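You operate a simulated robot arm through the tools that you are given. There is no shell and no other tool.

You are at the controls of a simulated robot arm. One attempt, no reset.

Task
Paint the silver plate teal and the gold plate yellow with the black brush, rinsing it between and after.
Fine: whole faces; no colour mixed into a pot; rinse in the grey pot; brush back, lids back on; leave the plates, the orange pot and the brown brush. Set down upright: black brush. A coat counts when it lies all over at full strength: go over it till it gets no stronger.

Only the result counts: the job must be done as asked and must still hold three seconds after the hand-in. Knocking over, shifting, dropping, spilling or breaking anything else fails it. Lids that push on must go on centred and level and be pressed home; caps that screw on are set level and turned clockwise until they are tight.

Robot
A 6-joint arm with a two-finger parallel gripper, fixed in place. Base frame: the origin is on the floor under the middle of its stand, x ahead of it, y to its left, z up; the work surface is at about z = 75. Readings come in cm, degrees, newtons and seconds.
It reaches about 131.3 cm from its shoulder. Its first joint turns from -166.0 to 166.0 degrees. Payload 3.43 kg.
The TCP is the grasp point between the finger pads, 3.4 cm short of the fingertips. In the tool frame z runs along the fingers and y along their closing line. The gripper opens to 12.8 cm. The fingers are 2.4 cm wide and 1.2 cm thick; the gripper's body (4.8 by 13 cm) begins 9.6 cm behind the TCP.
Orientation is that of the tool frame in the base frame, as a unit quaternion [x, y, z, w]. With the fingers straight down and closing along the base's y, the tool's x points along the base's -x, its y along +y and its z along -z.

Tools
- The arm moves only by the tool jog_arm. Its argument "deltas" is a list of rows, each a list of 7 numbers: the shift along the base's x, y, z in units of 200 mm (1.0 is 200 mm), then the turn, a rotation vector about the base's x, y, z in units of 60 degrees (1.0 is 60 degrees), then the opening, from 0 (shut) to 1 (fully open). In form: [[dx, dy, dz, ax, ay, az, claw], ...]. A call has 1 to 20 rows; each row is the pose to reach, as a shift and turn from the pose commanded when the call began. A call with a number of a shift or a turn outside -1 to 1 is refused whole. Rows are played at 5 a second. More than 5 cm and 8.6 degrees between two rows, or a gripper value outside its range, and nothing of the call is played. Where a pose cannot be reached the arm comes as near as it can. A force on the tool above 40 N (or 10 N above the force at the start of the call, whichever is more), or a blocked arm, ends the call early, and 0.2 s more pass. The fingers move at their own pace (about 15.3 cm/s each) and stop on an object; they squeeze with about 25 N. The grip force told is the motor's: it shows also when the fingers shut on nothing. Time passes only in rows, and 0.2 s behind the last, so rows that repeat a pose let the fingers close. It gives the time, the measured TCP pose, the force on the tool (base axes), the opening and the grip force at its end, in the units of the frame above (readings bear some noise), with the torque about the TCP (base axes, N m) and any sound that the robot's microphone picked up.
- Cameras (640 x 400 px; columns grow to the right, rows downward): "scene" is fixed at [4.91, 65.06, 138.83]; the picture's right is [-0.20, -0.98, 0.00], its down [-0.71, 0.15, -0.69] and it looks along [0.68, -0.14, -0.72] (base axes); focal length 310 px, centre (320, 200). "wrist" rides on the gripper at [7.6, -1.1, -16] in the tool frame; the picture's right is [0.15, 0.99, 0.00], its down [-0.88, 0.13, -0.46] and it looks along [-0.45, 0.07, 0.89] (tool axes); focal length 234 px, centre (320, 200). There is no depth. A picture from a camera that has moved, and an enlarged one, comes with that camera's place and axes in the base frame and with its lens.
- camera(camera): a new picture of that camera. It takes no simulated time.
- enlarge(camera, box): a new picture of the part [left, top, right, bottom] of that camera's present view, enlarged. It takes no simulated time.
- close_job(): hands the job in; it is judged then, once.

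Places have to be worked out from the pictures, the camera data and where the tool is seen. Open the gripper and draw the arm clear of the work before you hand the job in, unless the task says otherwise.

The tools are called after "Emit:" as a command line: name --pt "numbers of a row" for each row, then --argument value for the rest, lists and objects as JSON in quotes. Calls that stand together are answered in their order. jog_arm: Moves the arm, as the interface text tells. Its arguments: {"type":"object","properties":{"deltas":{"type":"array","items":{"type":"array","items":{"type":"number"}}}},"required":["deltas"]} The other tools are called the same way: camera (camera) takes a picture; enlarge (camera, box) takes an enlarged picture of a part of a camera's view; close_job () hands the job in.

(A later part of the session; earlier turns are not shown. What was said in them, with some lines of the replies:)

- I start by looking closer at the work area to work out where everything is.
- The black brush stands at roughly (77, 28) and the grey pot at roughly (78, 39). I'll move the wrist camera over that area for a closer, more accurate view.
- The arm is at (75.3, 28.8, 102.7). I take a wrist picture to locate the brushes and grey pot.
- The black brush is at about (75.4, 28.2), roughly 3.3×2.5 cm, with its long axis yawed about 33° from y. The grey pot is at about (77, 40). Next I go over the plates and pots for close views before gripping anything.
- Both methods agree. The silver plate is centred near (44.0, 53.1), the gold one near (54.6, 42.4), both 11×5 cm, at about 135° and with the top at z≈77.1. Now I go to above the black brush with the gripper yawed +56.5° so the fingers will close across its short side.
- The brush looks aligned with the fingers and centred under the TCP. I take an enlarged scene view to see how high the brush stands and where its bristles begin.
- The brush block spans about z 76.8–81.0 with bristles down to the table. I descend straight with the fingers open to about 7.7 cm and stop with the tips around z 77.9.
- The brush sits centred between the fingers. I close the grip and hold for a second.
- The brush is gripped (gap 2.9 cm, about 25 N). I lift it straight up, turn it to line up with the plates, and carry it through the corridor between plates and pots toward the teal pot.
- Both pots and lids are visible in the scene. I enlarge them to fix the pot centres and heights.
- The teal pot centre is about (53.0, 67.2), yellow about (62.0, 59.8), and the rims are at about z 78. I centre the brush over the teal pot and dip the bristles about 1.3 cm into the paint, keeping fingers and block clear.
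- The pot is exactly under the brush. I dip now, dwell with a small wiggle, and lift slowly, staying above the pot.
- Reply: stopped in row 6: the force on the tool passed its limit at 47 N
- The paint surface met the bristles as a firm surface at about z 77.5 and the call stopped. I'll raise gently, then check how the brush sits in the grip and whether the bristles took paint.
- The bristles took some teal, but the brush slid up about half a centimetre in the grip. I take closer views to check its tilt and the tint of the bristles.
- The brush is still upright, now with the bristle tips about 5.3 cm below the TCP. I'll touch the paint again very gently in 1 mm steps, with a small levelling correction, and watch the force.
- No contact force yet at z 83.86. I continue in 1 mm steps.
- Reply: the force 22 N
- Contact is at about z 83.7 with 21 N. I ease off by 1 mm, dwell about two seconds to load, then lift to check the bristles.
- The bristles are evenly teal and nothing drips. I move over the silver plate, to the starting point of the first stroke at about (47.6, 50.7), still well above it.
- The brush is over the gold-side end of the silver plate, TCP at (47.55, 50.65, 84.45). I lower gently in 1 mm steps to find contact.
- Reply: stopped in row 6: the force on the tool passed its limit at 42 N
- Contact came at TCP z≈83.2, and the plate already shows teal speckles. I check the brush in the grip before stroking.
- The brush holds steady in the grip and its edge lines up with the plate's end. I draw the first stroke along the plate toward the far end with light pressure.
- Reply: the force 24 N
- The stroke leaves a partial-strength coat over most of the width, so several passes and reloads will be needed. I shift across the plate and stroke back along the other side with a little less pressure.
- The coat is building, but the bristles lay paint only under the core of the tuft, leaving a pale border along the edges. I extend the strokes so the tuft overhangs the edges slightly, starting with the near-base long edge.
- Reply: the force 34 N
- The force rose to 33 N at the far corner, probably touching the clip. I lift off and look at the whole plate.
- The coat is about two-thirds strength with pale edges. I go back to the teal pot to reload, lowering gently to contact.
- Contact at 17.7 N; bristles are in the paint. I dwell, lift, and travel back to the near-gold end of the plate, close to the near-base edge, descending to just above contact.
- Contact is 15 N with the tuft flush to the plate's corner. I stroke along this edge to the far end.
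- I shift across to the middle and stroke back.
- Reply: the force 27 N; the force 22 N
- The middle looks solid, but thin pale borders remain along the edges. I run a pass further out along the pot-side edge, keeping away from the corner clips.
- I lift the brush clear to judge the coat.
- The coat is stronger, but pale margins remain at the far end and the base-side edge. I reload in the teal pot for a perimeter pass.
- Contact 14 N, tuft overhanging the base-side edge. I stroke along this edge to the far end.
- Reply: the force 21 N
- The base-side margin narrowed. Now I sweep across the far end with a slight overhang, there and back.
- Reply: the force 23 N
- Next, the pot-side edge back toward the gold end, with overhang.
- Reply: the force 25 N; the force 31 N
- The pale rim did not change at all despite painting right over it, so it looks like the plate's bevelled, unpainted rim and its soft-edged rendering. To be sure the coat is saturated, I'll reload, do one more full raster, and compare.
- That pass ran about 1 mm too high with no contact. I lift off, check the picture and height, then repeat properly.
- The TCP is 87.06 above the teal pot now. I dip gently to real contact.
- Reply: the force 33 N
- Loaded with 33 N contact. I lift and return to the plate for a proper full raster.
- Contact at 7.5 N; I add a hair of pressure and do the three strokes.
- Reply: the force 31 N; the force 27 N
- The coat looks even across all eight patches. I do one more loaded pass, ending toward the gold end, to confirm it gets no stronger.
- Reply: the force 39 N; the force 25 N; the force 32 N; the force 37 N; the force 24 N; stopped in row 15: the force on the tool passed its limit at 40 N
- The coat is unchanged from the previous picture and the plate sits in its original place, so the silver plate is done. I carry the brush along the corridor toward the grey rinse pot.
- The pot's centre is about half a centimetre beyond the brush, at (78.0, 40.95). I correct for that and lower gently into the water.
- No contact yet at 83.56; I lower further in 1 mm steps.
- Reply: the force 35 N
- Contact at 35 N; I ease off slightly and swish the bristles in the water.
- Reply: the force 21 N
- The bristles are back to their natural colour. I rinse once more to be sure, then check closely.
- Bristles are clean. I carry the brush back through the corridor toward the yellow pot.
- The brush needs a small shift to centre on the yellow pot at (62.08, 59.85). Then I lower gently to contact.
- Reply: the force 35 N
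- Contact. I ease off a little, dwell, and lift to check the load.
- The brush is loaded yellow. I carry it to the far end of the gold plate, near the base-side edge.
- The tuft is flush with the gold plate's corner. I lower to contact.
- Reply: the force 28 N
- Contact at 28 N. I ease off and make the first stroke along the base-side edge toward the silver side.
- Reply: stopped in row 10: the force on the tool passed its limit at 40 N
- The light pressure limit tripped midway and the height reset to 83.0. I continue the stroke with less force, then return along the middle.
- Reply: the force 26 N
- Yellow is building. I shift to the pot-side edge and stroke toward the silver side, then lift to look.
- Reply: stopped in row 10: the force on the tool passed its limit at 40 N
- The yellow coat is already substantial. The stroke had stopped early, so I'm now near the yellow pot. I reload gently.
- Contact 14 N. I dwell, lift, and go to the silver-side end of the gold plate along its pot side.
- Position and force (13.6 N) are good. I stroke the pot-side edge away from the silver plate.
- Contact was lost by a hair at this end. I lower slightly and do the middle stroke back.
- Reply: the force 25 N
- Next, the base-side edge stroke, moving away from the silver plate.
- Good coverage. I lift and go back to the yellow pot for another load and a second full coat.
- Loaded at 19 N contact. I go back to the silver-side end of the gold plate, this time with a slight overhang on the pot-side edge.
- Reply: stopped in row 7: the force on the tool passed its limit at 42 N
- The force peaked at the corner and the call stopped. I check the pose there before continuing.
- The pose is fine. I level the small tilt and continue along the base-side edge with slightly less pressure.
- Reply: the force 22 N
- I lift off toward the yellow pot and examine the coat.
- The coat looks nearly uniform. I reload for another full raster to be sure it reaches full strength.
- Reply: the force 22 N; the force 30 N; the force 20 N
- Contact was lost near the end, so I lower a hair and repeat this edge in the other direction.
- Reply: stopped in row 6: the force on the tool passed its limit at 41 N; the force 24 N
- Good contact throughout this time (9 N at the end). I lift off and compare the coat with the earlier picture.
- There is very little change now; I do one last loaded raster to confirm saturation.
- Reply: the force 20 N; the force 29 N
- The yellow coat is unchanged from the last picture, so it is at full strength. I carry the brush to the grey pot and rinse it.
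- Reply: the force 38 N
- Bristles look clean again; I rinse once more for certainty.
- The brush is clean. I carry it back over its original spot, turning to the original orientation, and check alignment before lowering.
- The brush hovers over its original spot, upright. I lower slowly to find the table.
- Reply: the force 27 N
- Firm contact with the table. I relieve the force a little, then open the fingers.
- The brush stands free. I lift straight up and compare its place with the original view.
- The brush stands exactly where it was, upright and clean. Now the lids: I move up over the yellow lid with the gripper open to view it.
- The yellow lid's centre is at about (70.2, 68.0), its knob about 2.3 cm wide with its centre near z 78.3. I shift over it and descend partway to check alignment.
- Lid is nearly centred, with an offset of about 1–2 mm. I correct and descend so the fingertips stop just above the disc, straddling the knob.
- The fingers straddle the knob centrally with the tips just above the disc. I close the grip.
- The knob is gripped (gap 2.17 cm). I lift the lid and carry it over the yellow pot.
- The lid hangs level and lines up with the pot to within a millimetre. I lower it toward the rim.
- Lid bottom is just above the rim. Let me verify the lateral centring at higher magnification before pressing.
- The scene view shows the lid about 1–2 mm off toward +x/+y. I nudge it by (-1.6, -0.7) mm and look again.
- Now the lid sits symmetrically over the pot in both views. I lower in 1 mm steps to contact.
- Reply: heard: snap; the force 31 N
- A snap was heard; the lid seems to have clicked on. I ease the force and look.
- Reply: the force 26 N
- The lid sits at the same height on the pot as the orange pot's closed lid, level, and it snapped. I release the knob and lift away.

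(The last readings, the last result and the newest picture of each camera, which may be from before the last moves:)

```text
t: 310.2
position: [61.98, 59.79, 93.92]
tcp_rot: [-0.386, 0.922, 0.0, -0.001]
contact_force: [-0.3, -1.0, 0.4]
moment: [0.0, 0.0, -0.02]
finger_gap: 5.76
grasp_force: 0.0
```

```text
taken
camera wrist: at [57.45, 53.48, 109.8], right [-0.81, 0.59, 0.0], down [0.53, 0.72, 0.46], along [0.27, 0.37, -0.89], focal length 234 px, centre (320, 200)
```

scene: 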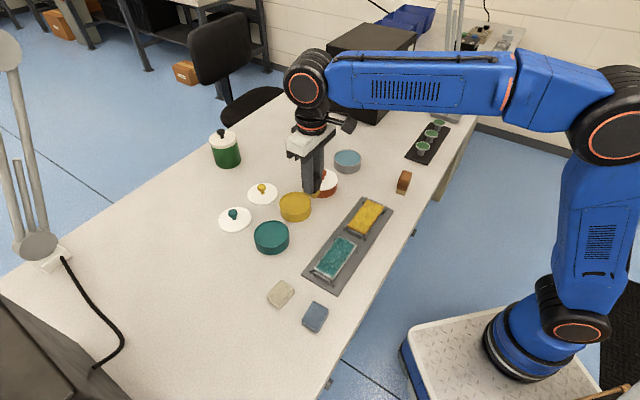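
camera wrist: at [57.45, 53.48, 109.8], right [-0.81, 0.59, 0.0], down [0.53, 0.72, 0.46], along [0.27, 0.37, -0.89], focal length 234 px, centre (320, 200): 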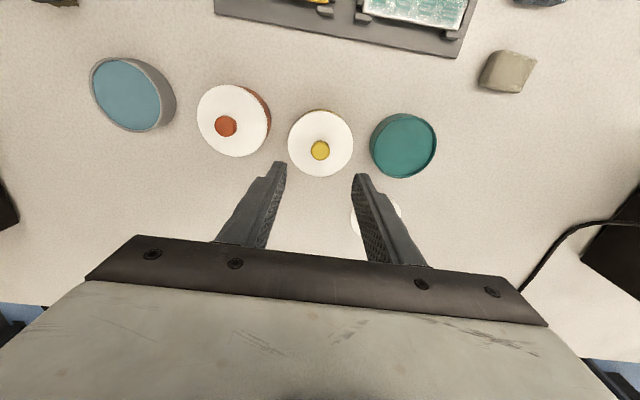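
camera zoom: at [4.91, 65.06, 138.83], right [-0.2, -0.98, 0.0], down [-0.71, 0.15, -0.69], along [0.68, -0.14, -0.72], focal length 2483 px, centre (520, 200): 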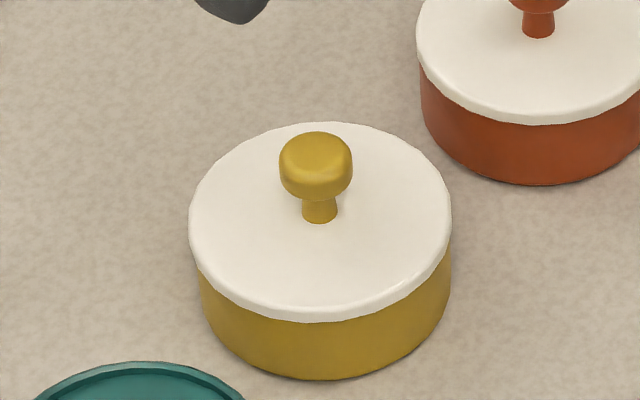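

The yellow pot is closed properly. Next I move over the teal lid and view it.

Emit:
jog_arm --pt "0 0.2 0 0 0 0 0.45" --pt "0 0.42 0 0 0 0 0.45" --pt "-0.01 0.64 0 0 0 0 0.45" --pt "-0.02 0.82 0 0 0 0 0.45" --pt "-0.02 0.82 -0.1 0 0 0 0.45" --pt "-0.02 0.82 -0.25 0 0 0 0.45" --pt "-0.02 0.82 -0.4 0 0 0 0.45" --pt "-0.02 0.82 -0.45 0 0 0 0.45" --pt "-0.02 0.82 -0.45 0 0 0 0.45"

Emit:
camera --camera "wrist"

Emit:
enlarge --camera "wrist" --box '[240, 100, 400, 220]'

```text
t: 312.2
position: [61.47, 76.14, 84.93]
tcp_rot: [-0.386, 0.923, 0.001, -0.002]
contact_force: [-0.4, 0.1, 0.3]
moment: [0.04, 0.02, -0.03]
finger_gap: 5.77
grasp_force: 0.1
out of reach, approached as far as the arm can: row 4
```

```text
taken
camera wrist: at [56.98, 69.92, 100.81], right [-0.81, 0.59, 0.0], down [0.53, 0.72, 0.45], along [0.27, 0.37, -0.89], focal length 234 px, centre (320, 200)
```

wrist: 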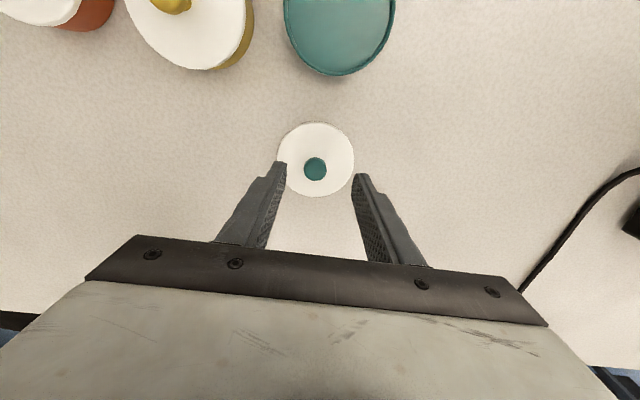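

```text
3.33 times, centred on (320, 160) of wrist
camera zoom: at [56.98, 69.92, 100.81], right [-0.81, 0.59, 0.0], down [0.53, 0.72, 0.45], along [0.27, 0.37, -0.89], focal length 781 px, centre (320, 333)
```

zoom: 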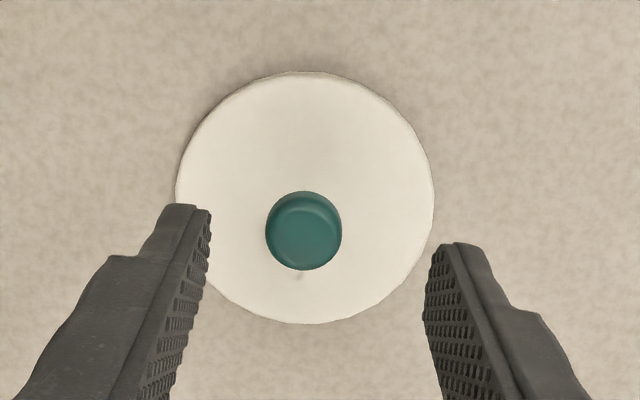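

The teal lid centre comes out at about (62.2, 76.2). I shift over it and check from just above before straddling the knob.

Emit:
jog_arm --pt "0.035 0.0055 0 0 0 0 0.45" --pt "0.035 0.0055 -0.05 0 0 0 0.45" --pt "0.035 0.0055 -0.1 0 0 0 0.45" --pt "0.035 0.0055 -0.1 0 0 0 0.45"

Emit:
enlarge --camera "wrist" --box '[240, 110, 400, 230]'

```text
t: 313.2
position: [62.15, 76.48, 83.05]
tcp_rot: [-0.386, 0.923, 0.001, -0.001]
contact_force: [1.2, -0.6, 1.1]
moment: [0.01, -0.03, 0.02]
finger_gap: 5.78
grasp_force: 0.0
```

```text
3.33 times, centred on (320, 170) of wrist
camera zoom: at [57.67, 70.08, 98.83], right [-0.81, 0.59, 0.0], down [0.53, 0.72, 0.45], along [0.27, 0.37, -0.89], focal length 781 px, centre (320, 300)
```

zoom: 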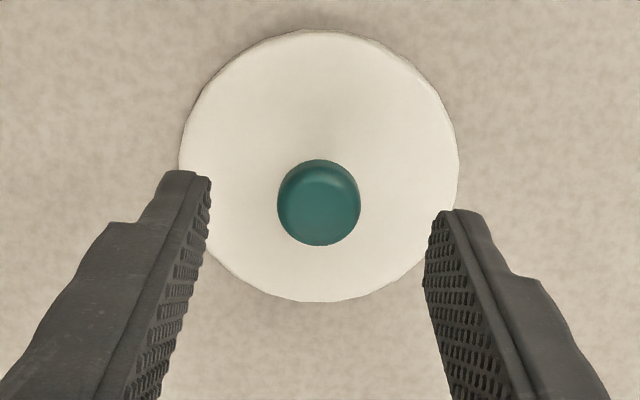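

Centred within a millimetre. I descend and close on the knob.

Emit:
jog_arm --pt "0 0 -0.06 0 0 0 0.45" --pt "0 0 -0.12 0 0 0 0.45" --pt "0 0 -0.156 0 0 0 0.45" --pt "0 0 -0.156 0 0 0 0.45" --pt "0 0 -0.156 0 0 0 0.25" --pt "0 0 -0.156 0 0 0 0.1" --pt "0 0 -0.156 0 0 0 0" --pt "0 0 -0.156 0 0 0 0" --pt "0 0 -0.156 0 0 0 0"

Emit:
enlarge --camera "scene" --box '[195, 175, 275, 245]'

Emit:
enlarge --camera "wrist" --box '[240, 110, 400, 230]'

```text
t: 315.2
position: [62.03, 76.49, 79.83]
tcp_rot: [-0.386, 0.922, 0.0, -0.002]
contact_force: [-0.3, 0.9, -0.6]
moment: [0.01, 0.01, -0.01]
finger_gap: 2.19
grasp_force: 25.0
```

```text
5.71 times, centred on (235, 210) of scene
camera zoom: at [4.91, 65.06, 138.83], right [-0.2, -0.98, 0.0], down [-0.71, 0.15, -0.69], along [0.68, -0.14, -0.72], focal length 1774 px, centre (806, 143)
```

zoom: 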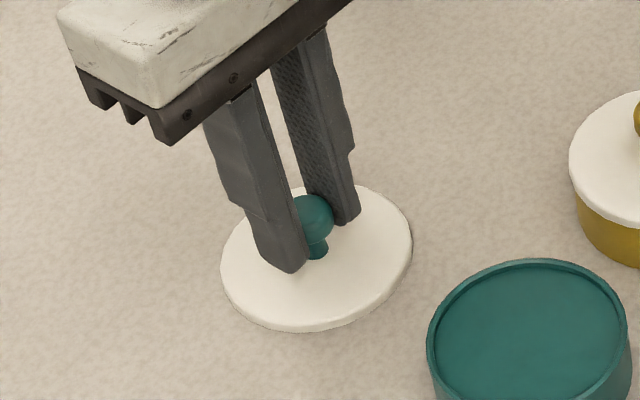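

```text
3.33 times, centred on (320, 170) of wrist
camera zoom: at [57.63, 70.11, 95.71], right [-0.81, 0.59, 0.0], down [0.53, 0.72, 0.46], along [0.27, 0.37, -0.89], focal length 781 px, centre (320, 300)
```

zoom: 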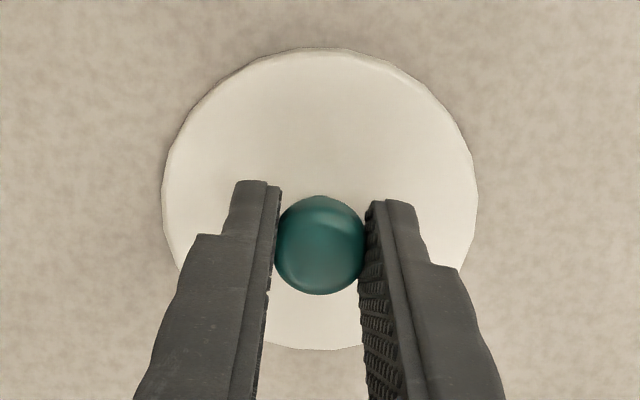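

Gripped (gap 2.19 cm). I lift the lid and carry it over the teal pot.

Emit:
jog_arm --pt "0 0 0.02 0 0 0 0" --pt "0 0 0.08 0 0 0 0" --pt "0 0 0.17 0 0 0 0" --pt "0 0 0.26 0 0 0 0" --pt "-0.05 -0.05 0.29 0 0 0 0" --pt "-0.17 -0.17 0.29 0 0 0 0" --pt "-0.31 -0.31 0.29 0 0 0 0" --pt "-0.4615 -0.4625 0.29 0 0 0 0" --pt "-0.4615 -0.4625 0.29 0 0 0 0" --pt "-0.4615 -0.4625 0.25 0 0 0 0" --pt "-0.4615 -0.4625 0.2 0 0 0 0" --pt "-0.4615 -0.4625 0.18 0 0 0 0" --pt "-0.4615 -0.4625 0.18 0 0 0 0"

Emit:
enlarge --camera "scene" --box '[250, 205, 294, 260]'

Emit:
enlarge --camera "wrist" --box '[270, 110, 370, 160]'

```text
t: 318.0
position: [52.97, 67.06, 83.41]
tcp_rot: [-0.385, 0.923, 0.001, -0.001]
contact_force: [0.2, 0.7, -1.1]
moment: [0.03, 0.01, -0.01]
finger_gap: 2.18
grasp_force: 24.9
```

```text
7.27 times, centred on (272, 232) of scene
camera zoom: at [4.91, 65.06, 138.83], right [-0.2, -0.98, 0.0], down [-0.71, 0.15, -0.69], along [0.68, -0.14, -0.72], focal length 2257 px, centre (669, -36)
```

zoom: 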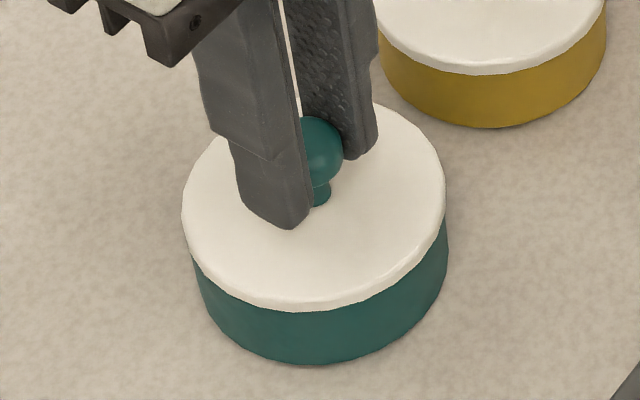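

```text
6.40 times, centred on (320, 135) of wrist
camera zoom: at [48.5, 60.78, 99.21], right [-0.81, 0.59, 0.0], down [0.53, 0.72, 0.45], along [0.27, 0.37, -0.89], focal length 1499 px, centre (320, 616)
```

zoom: 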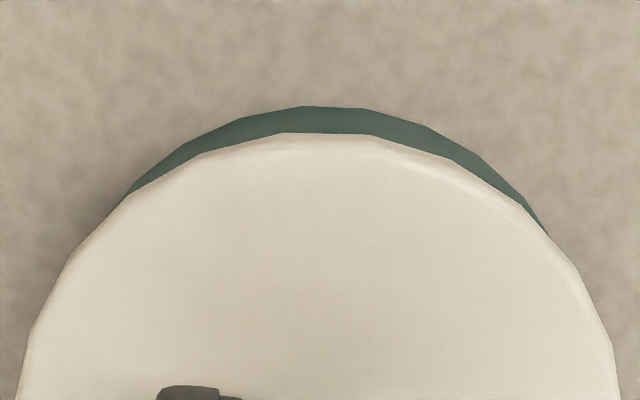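

Lid and pot are concentric within about a millimetre. I nudge slightly and lower in 1 mm steps until it seats.

Emit:
jog_arm --pt "-0.002 -0.002 -0.005 0 0 0 0" --pt "-0.002 -0.002 -0.01 0 0 0 0" --pt "-0.002 -0.002 -0.015 0 0 0 0" --pt "-0.002 -0.002 -0.02 0 0 0 0" --pt "-0.002 -0.002 -0.022 0 0 0 0"

Emit:
enlarge --camera "scene" --box '[250, 205, 294, 260]'

```text
t: 319.2
position: [52.87, 66.98, 83.19]
tcp_rot: [-0.386, 0.923, 0.001, 0.0]
contact_force: [9.9, 2.5, 30.3]
moment: [0.05, -0.28, 0.04]
finger_gap: 2.22
grasp_force: 25.1
heard: snap
```

```text
7.27 times, centred on (272, 232) of scene
camera zoom: at [4.91, 65.06, 138.83], right [-0.2, -0.98, 0.0], down [-0.71, 0.15, -0.69], along [0.68, -0.14, -0.72], focal length 2257 px, centre (669, -36)
```

zoom: 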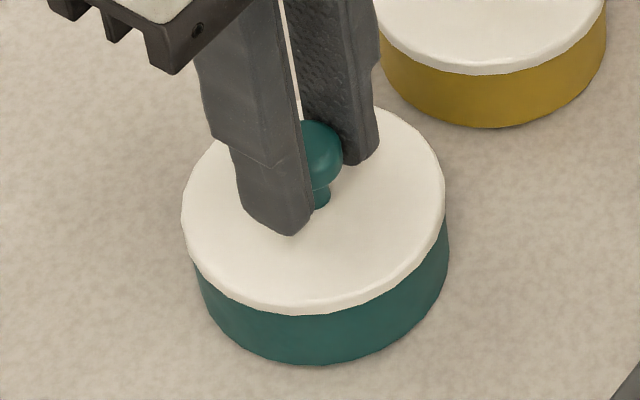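

Snap heard, and the lid sits at the same height as the others. I release and lift away.

Emit:
jog_arm --pt "0 0 0.004 0 0 0 0.2" --pt "0 0 0.004 0 0 0 0.3" --pt "0 0 0.004 0 0 0 0.45" --pt "0 0 0.004 0 0 0 0.45" --pt "0 0 0.1 0 0 0 0.45" --pt "0 0 0.22 0 0 0 0.45" --pt "0 0 0.35 0 0 0 0.45" --pt "0 0 0.35 0 0 0 0.45"

Emit:
camera --camera "scene"

Emit:
enlarge --camera "scene" --box '[240, 165, 340, 260]'

Emit:
enlarge --camera "wrist" --box '[240, 100, 400, 220]'

```text
t: 321.0
position: [52.79, 66.99, 90.16]
tcp_rot: [-0.386, 0.923, 0.0, -0.001]
contact_force: [-0.6, 0.4, -0.8]
moment: [-0.06, -0.01, 0.03]
finger_gap: 5.76
grasp_force: 0.1
```

```text
taken
```

scene: 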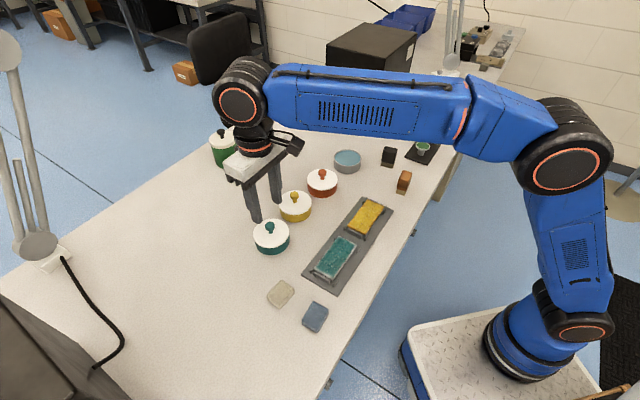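

```text
4.21 times, centred on (290, 212) of scene
camera zoom: at [4.91, 65.06, 138.83], right [-0.2, -0.98, 0.0], down [-0.71, 0.15, -0.69], along [0.68, -0.14, -0.72], focal length 1307 px, centre (446, 147)
```

zoom: 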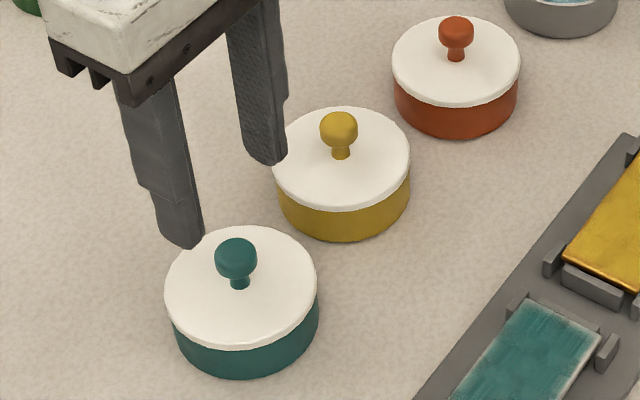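

```text
3.33 times, centred on (320, 160) of wrist
camera zoom: at [48.23, 60.74, 105.88], right [-0.81, 0.59, 0.0], down [0.53, 0.72, 0.46], along [0.27, 0.37, -0.89], focal length 781 px, centre (320, 333)
```

zoom: 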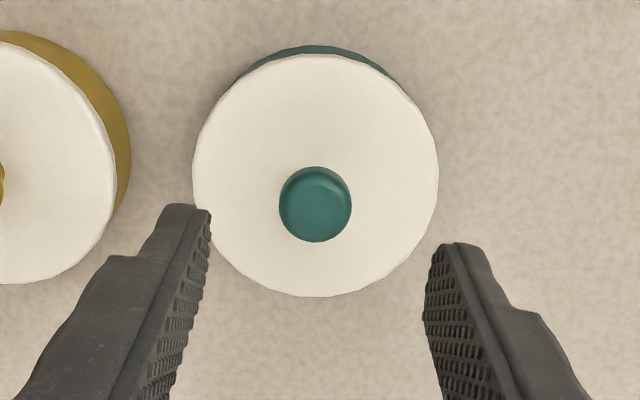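

Both lids are on. Now I inspect the plates and everything else closely before finishing.

Emit:
enlarge --camera "scene" --box '[305, 225, 375, 295]'

Emit:
enlarge --camera "scene" --box '[335, 190, 400, 245]'

Emit:
enlarge --camera "scene" --box '[325, 135, 425, 205]'

```text
5.71 times, centred on (340, 260) of scene
camera zoom: at [4.91, 65.06, 138.83], right [-0.2, -0.98, 0.0], down [-0.71, 0.15, -0.69], along [0.68, -0.14, -0.72], focal length 1774 px, centre (206, -143)
```

zoom: 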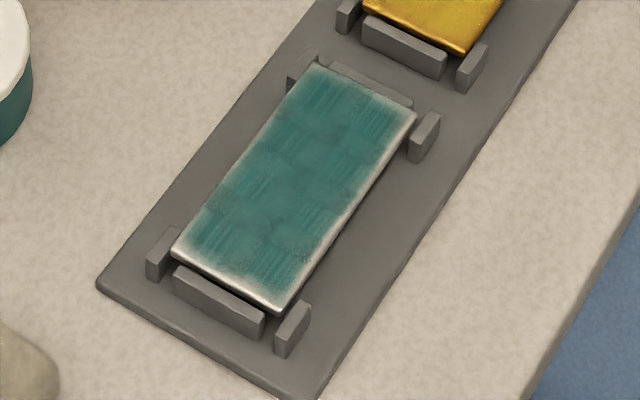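

```text
7.27 times, centred on (368, 218) of scene
camera zoom: at [4.91, 65.06, 138.83], right [-0.2, -0.98, 0.0], down [-0.71, 0.15, -0.69], along [0.68, -0.14, -0.72], focal length 2257 px, centre (-26, 73)
```

zoom: 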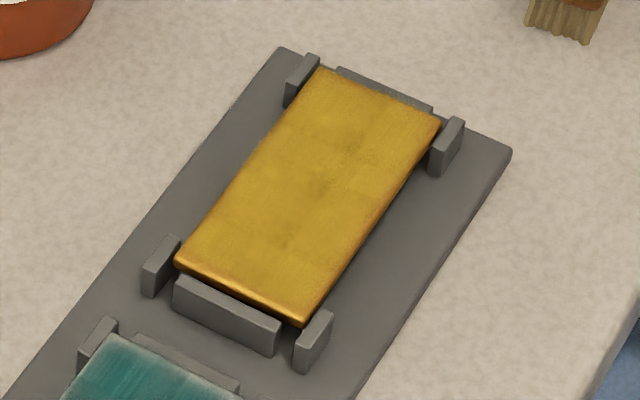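

```text
5.71 times, centred on (375, 170) of scene
camera zoom: at [4.91, 65.06, 138.83], right [-0.2, -0.98, 0.0], down [-0.71, 0.15, -0.69], along [0.68, -0.14, -0.72], focal length 1774 px, centre (6, 371)
```

zoom: 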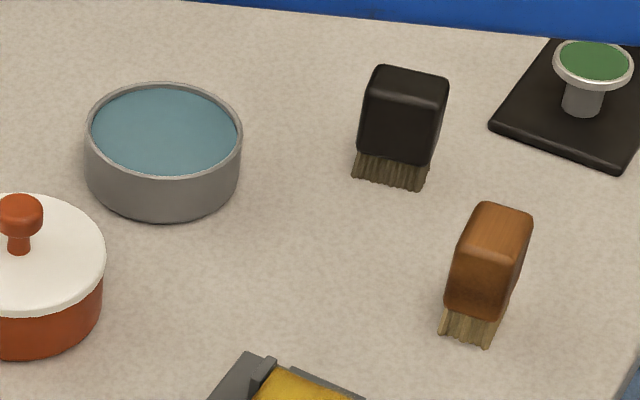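

Emit:
enlarge --camera "scene" --box '[380, 155, 412, 195]'

Emit:
enlarge --camera "scene" --box '[335, 145, 361, 175]'

```text
10.00 times, centred on (396, 175) of scene
camera zoom: at [4.91, 65.06, 138.83], right [-0.2, -0.98, 0.0], down [-0.71, 0.15, -0.69], along [0.68, -0.14, -0.72], focal length 3104 px, centre (-440, 450)
```

zoom: 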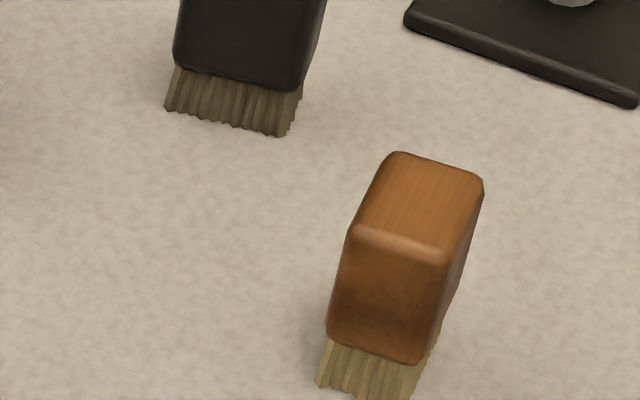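

```text
13.33 times, centred on (348, 160) of scene
camera zoom: at [4.91, 65.06, 138.83], right [-0.2, -0.98, 0.0], down [-0.71, 0.15, -0.69], along [0.68, -0.14, -0.72], focal length 4138 px, centre (-53, 733)
```

zoom: 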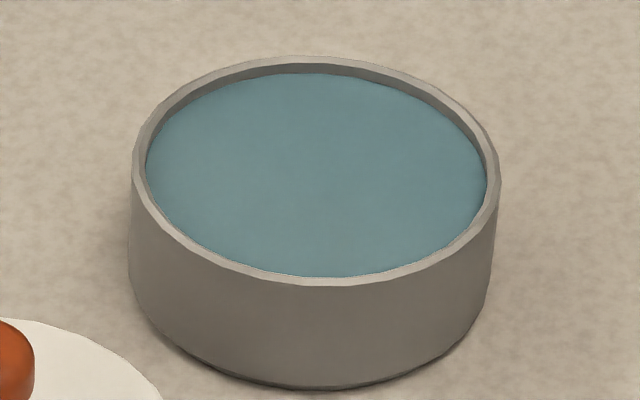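

Everything looks right: bristles clean, lids on, plates in their holders. I open the gripper and draw the arm up and back, clear of the work.

Emit:
jog_arm --pt "0 0 0.15 0 0 0 0.45" --pt "0 -0.1 0.35 0 0 0 0.45" --pt "0 -0.3 0.5 0 0 0 0.6" --pt "-0.02 -0.5 0.6 0 0 0 0.8" --pt "-0.05 -0.72 0.65 0 0 0 1" --pt "-0.1 -0.95 0.65 0 0 0 1" --pt "-0.12 -1.0 0.65 0 0 0 1"

Emit:
jog_arm --pt "0 -0.2 0 0 0 0 1" --pt "0 -0.42 0 0 0 0 1" --pt "0 -0.64 0 0 0 0 1" --pt "0 -0.86 0 0 0 0 1" --pt "0 -1.0 0 0 0 0 1" --pt "0 -1.0 0 0 0 0 1" --pt "0 -1.0 0 0 0 0 1"

Emit:
camera --camera "scene"

Emit:
camera --camera "wrist"

```text
t: 322.6
position: [50.51, 46.85, 102.97]
tcp_rot: [-0.385, 0.923, 0.001, 0.0]
contact_force: [0.2, -0.2, 0.2]
moment: [-0.09, 0.03, 0.02]
finger_gap: 12.78
grasp_force: 0.1
```

```text
t: 324.2
position: [50.49, 26.96, 102.83]
tcp_rot: [-0.386, 0.923, 0.0, -0.001]
contact_force: [0.3, 0.2, 0.7]
moment: [-0.01, -0.01, 0.03]
finger_gap: 12.81
grasp_force: 0.0
```

```text
taken
```

scene: 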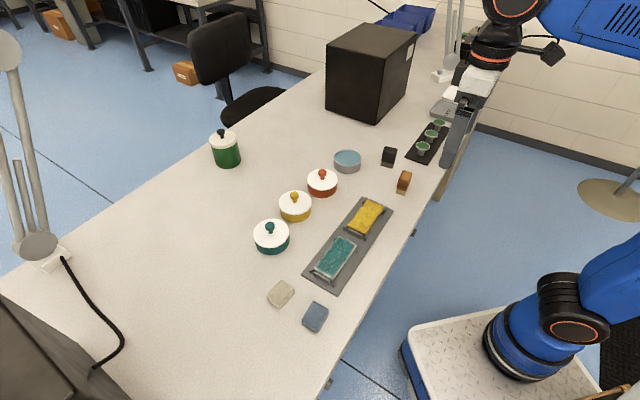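

```text
taken
camera wrist: at [46.1, 20.65, 118.67], right [-0.81, 0.59, 0.0], down [0.53, 0.72, 0.45], along [0.27, 0.37, -0.89], focal length 234 px, centre (320, 200)
```

wrist: 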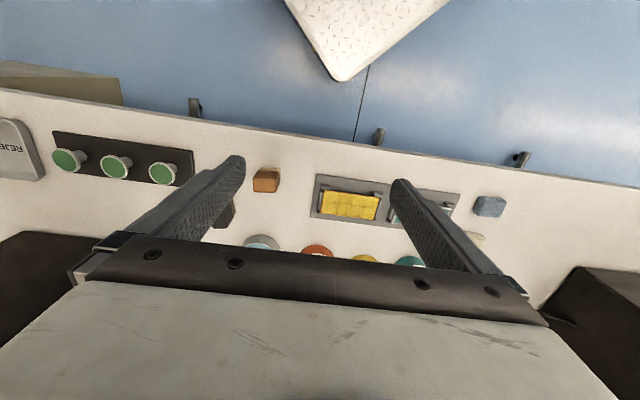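

The scene shows both plates coated, all three lids on, the black brush upright in its original place and clean. The orange pot and brown brush are untouched, and the arm is well clear with the gripper open. I hand the job in.

Emit:
close_job

```text
The job is handed in.
```

I painted the silver plate teal and the gold plate yellow with the black brush, and handed the job in. I haven't seen the judge's result.

- **Coats:** I kept reloading and going over each plate until new pictures showed no change. A pale rim still shows along parts of the silver plate's edge. It didn't change when I painted directly over it, so I took it as the look of the bevelled edge rather than a gap in the paint.
- **Brush:** I rinsed it twice in the grey pot after the teal and twice after the yellow. It stands upright on its original spot. The bristles are darker than before, which I read as wet, since they show no teal or yellow.
- **Lids:** The teal and yellow lids are on level, and each gave an audible snap when pressed. They sit at the same height as the orange pot's lid.
- **Everything else:** The orange pot, the brown brush and the other items look unmoved. The plates slid slightly between their clips during painting, but they ended where they started.

Contact pushed the force slightly past its limit a few times, peaking at 47 N on the first touch of the teal paint. Each time the arm stopped itself. Nothing was knocked or spilled, though the first touch pushed the brush slightly up in the grip.
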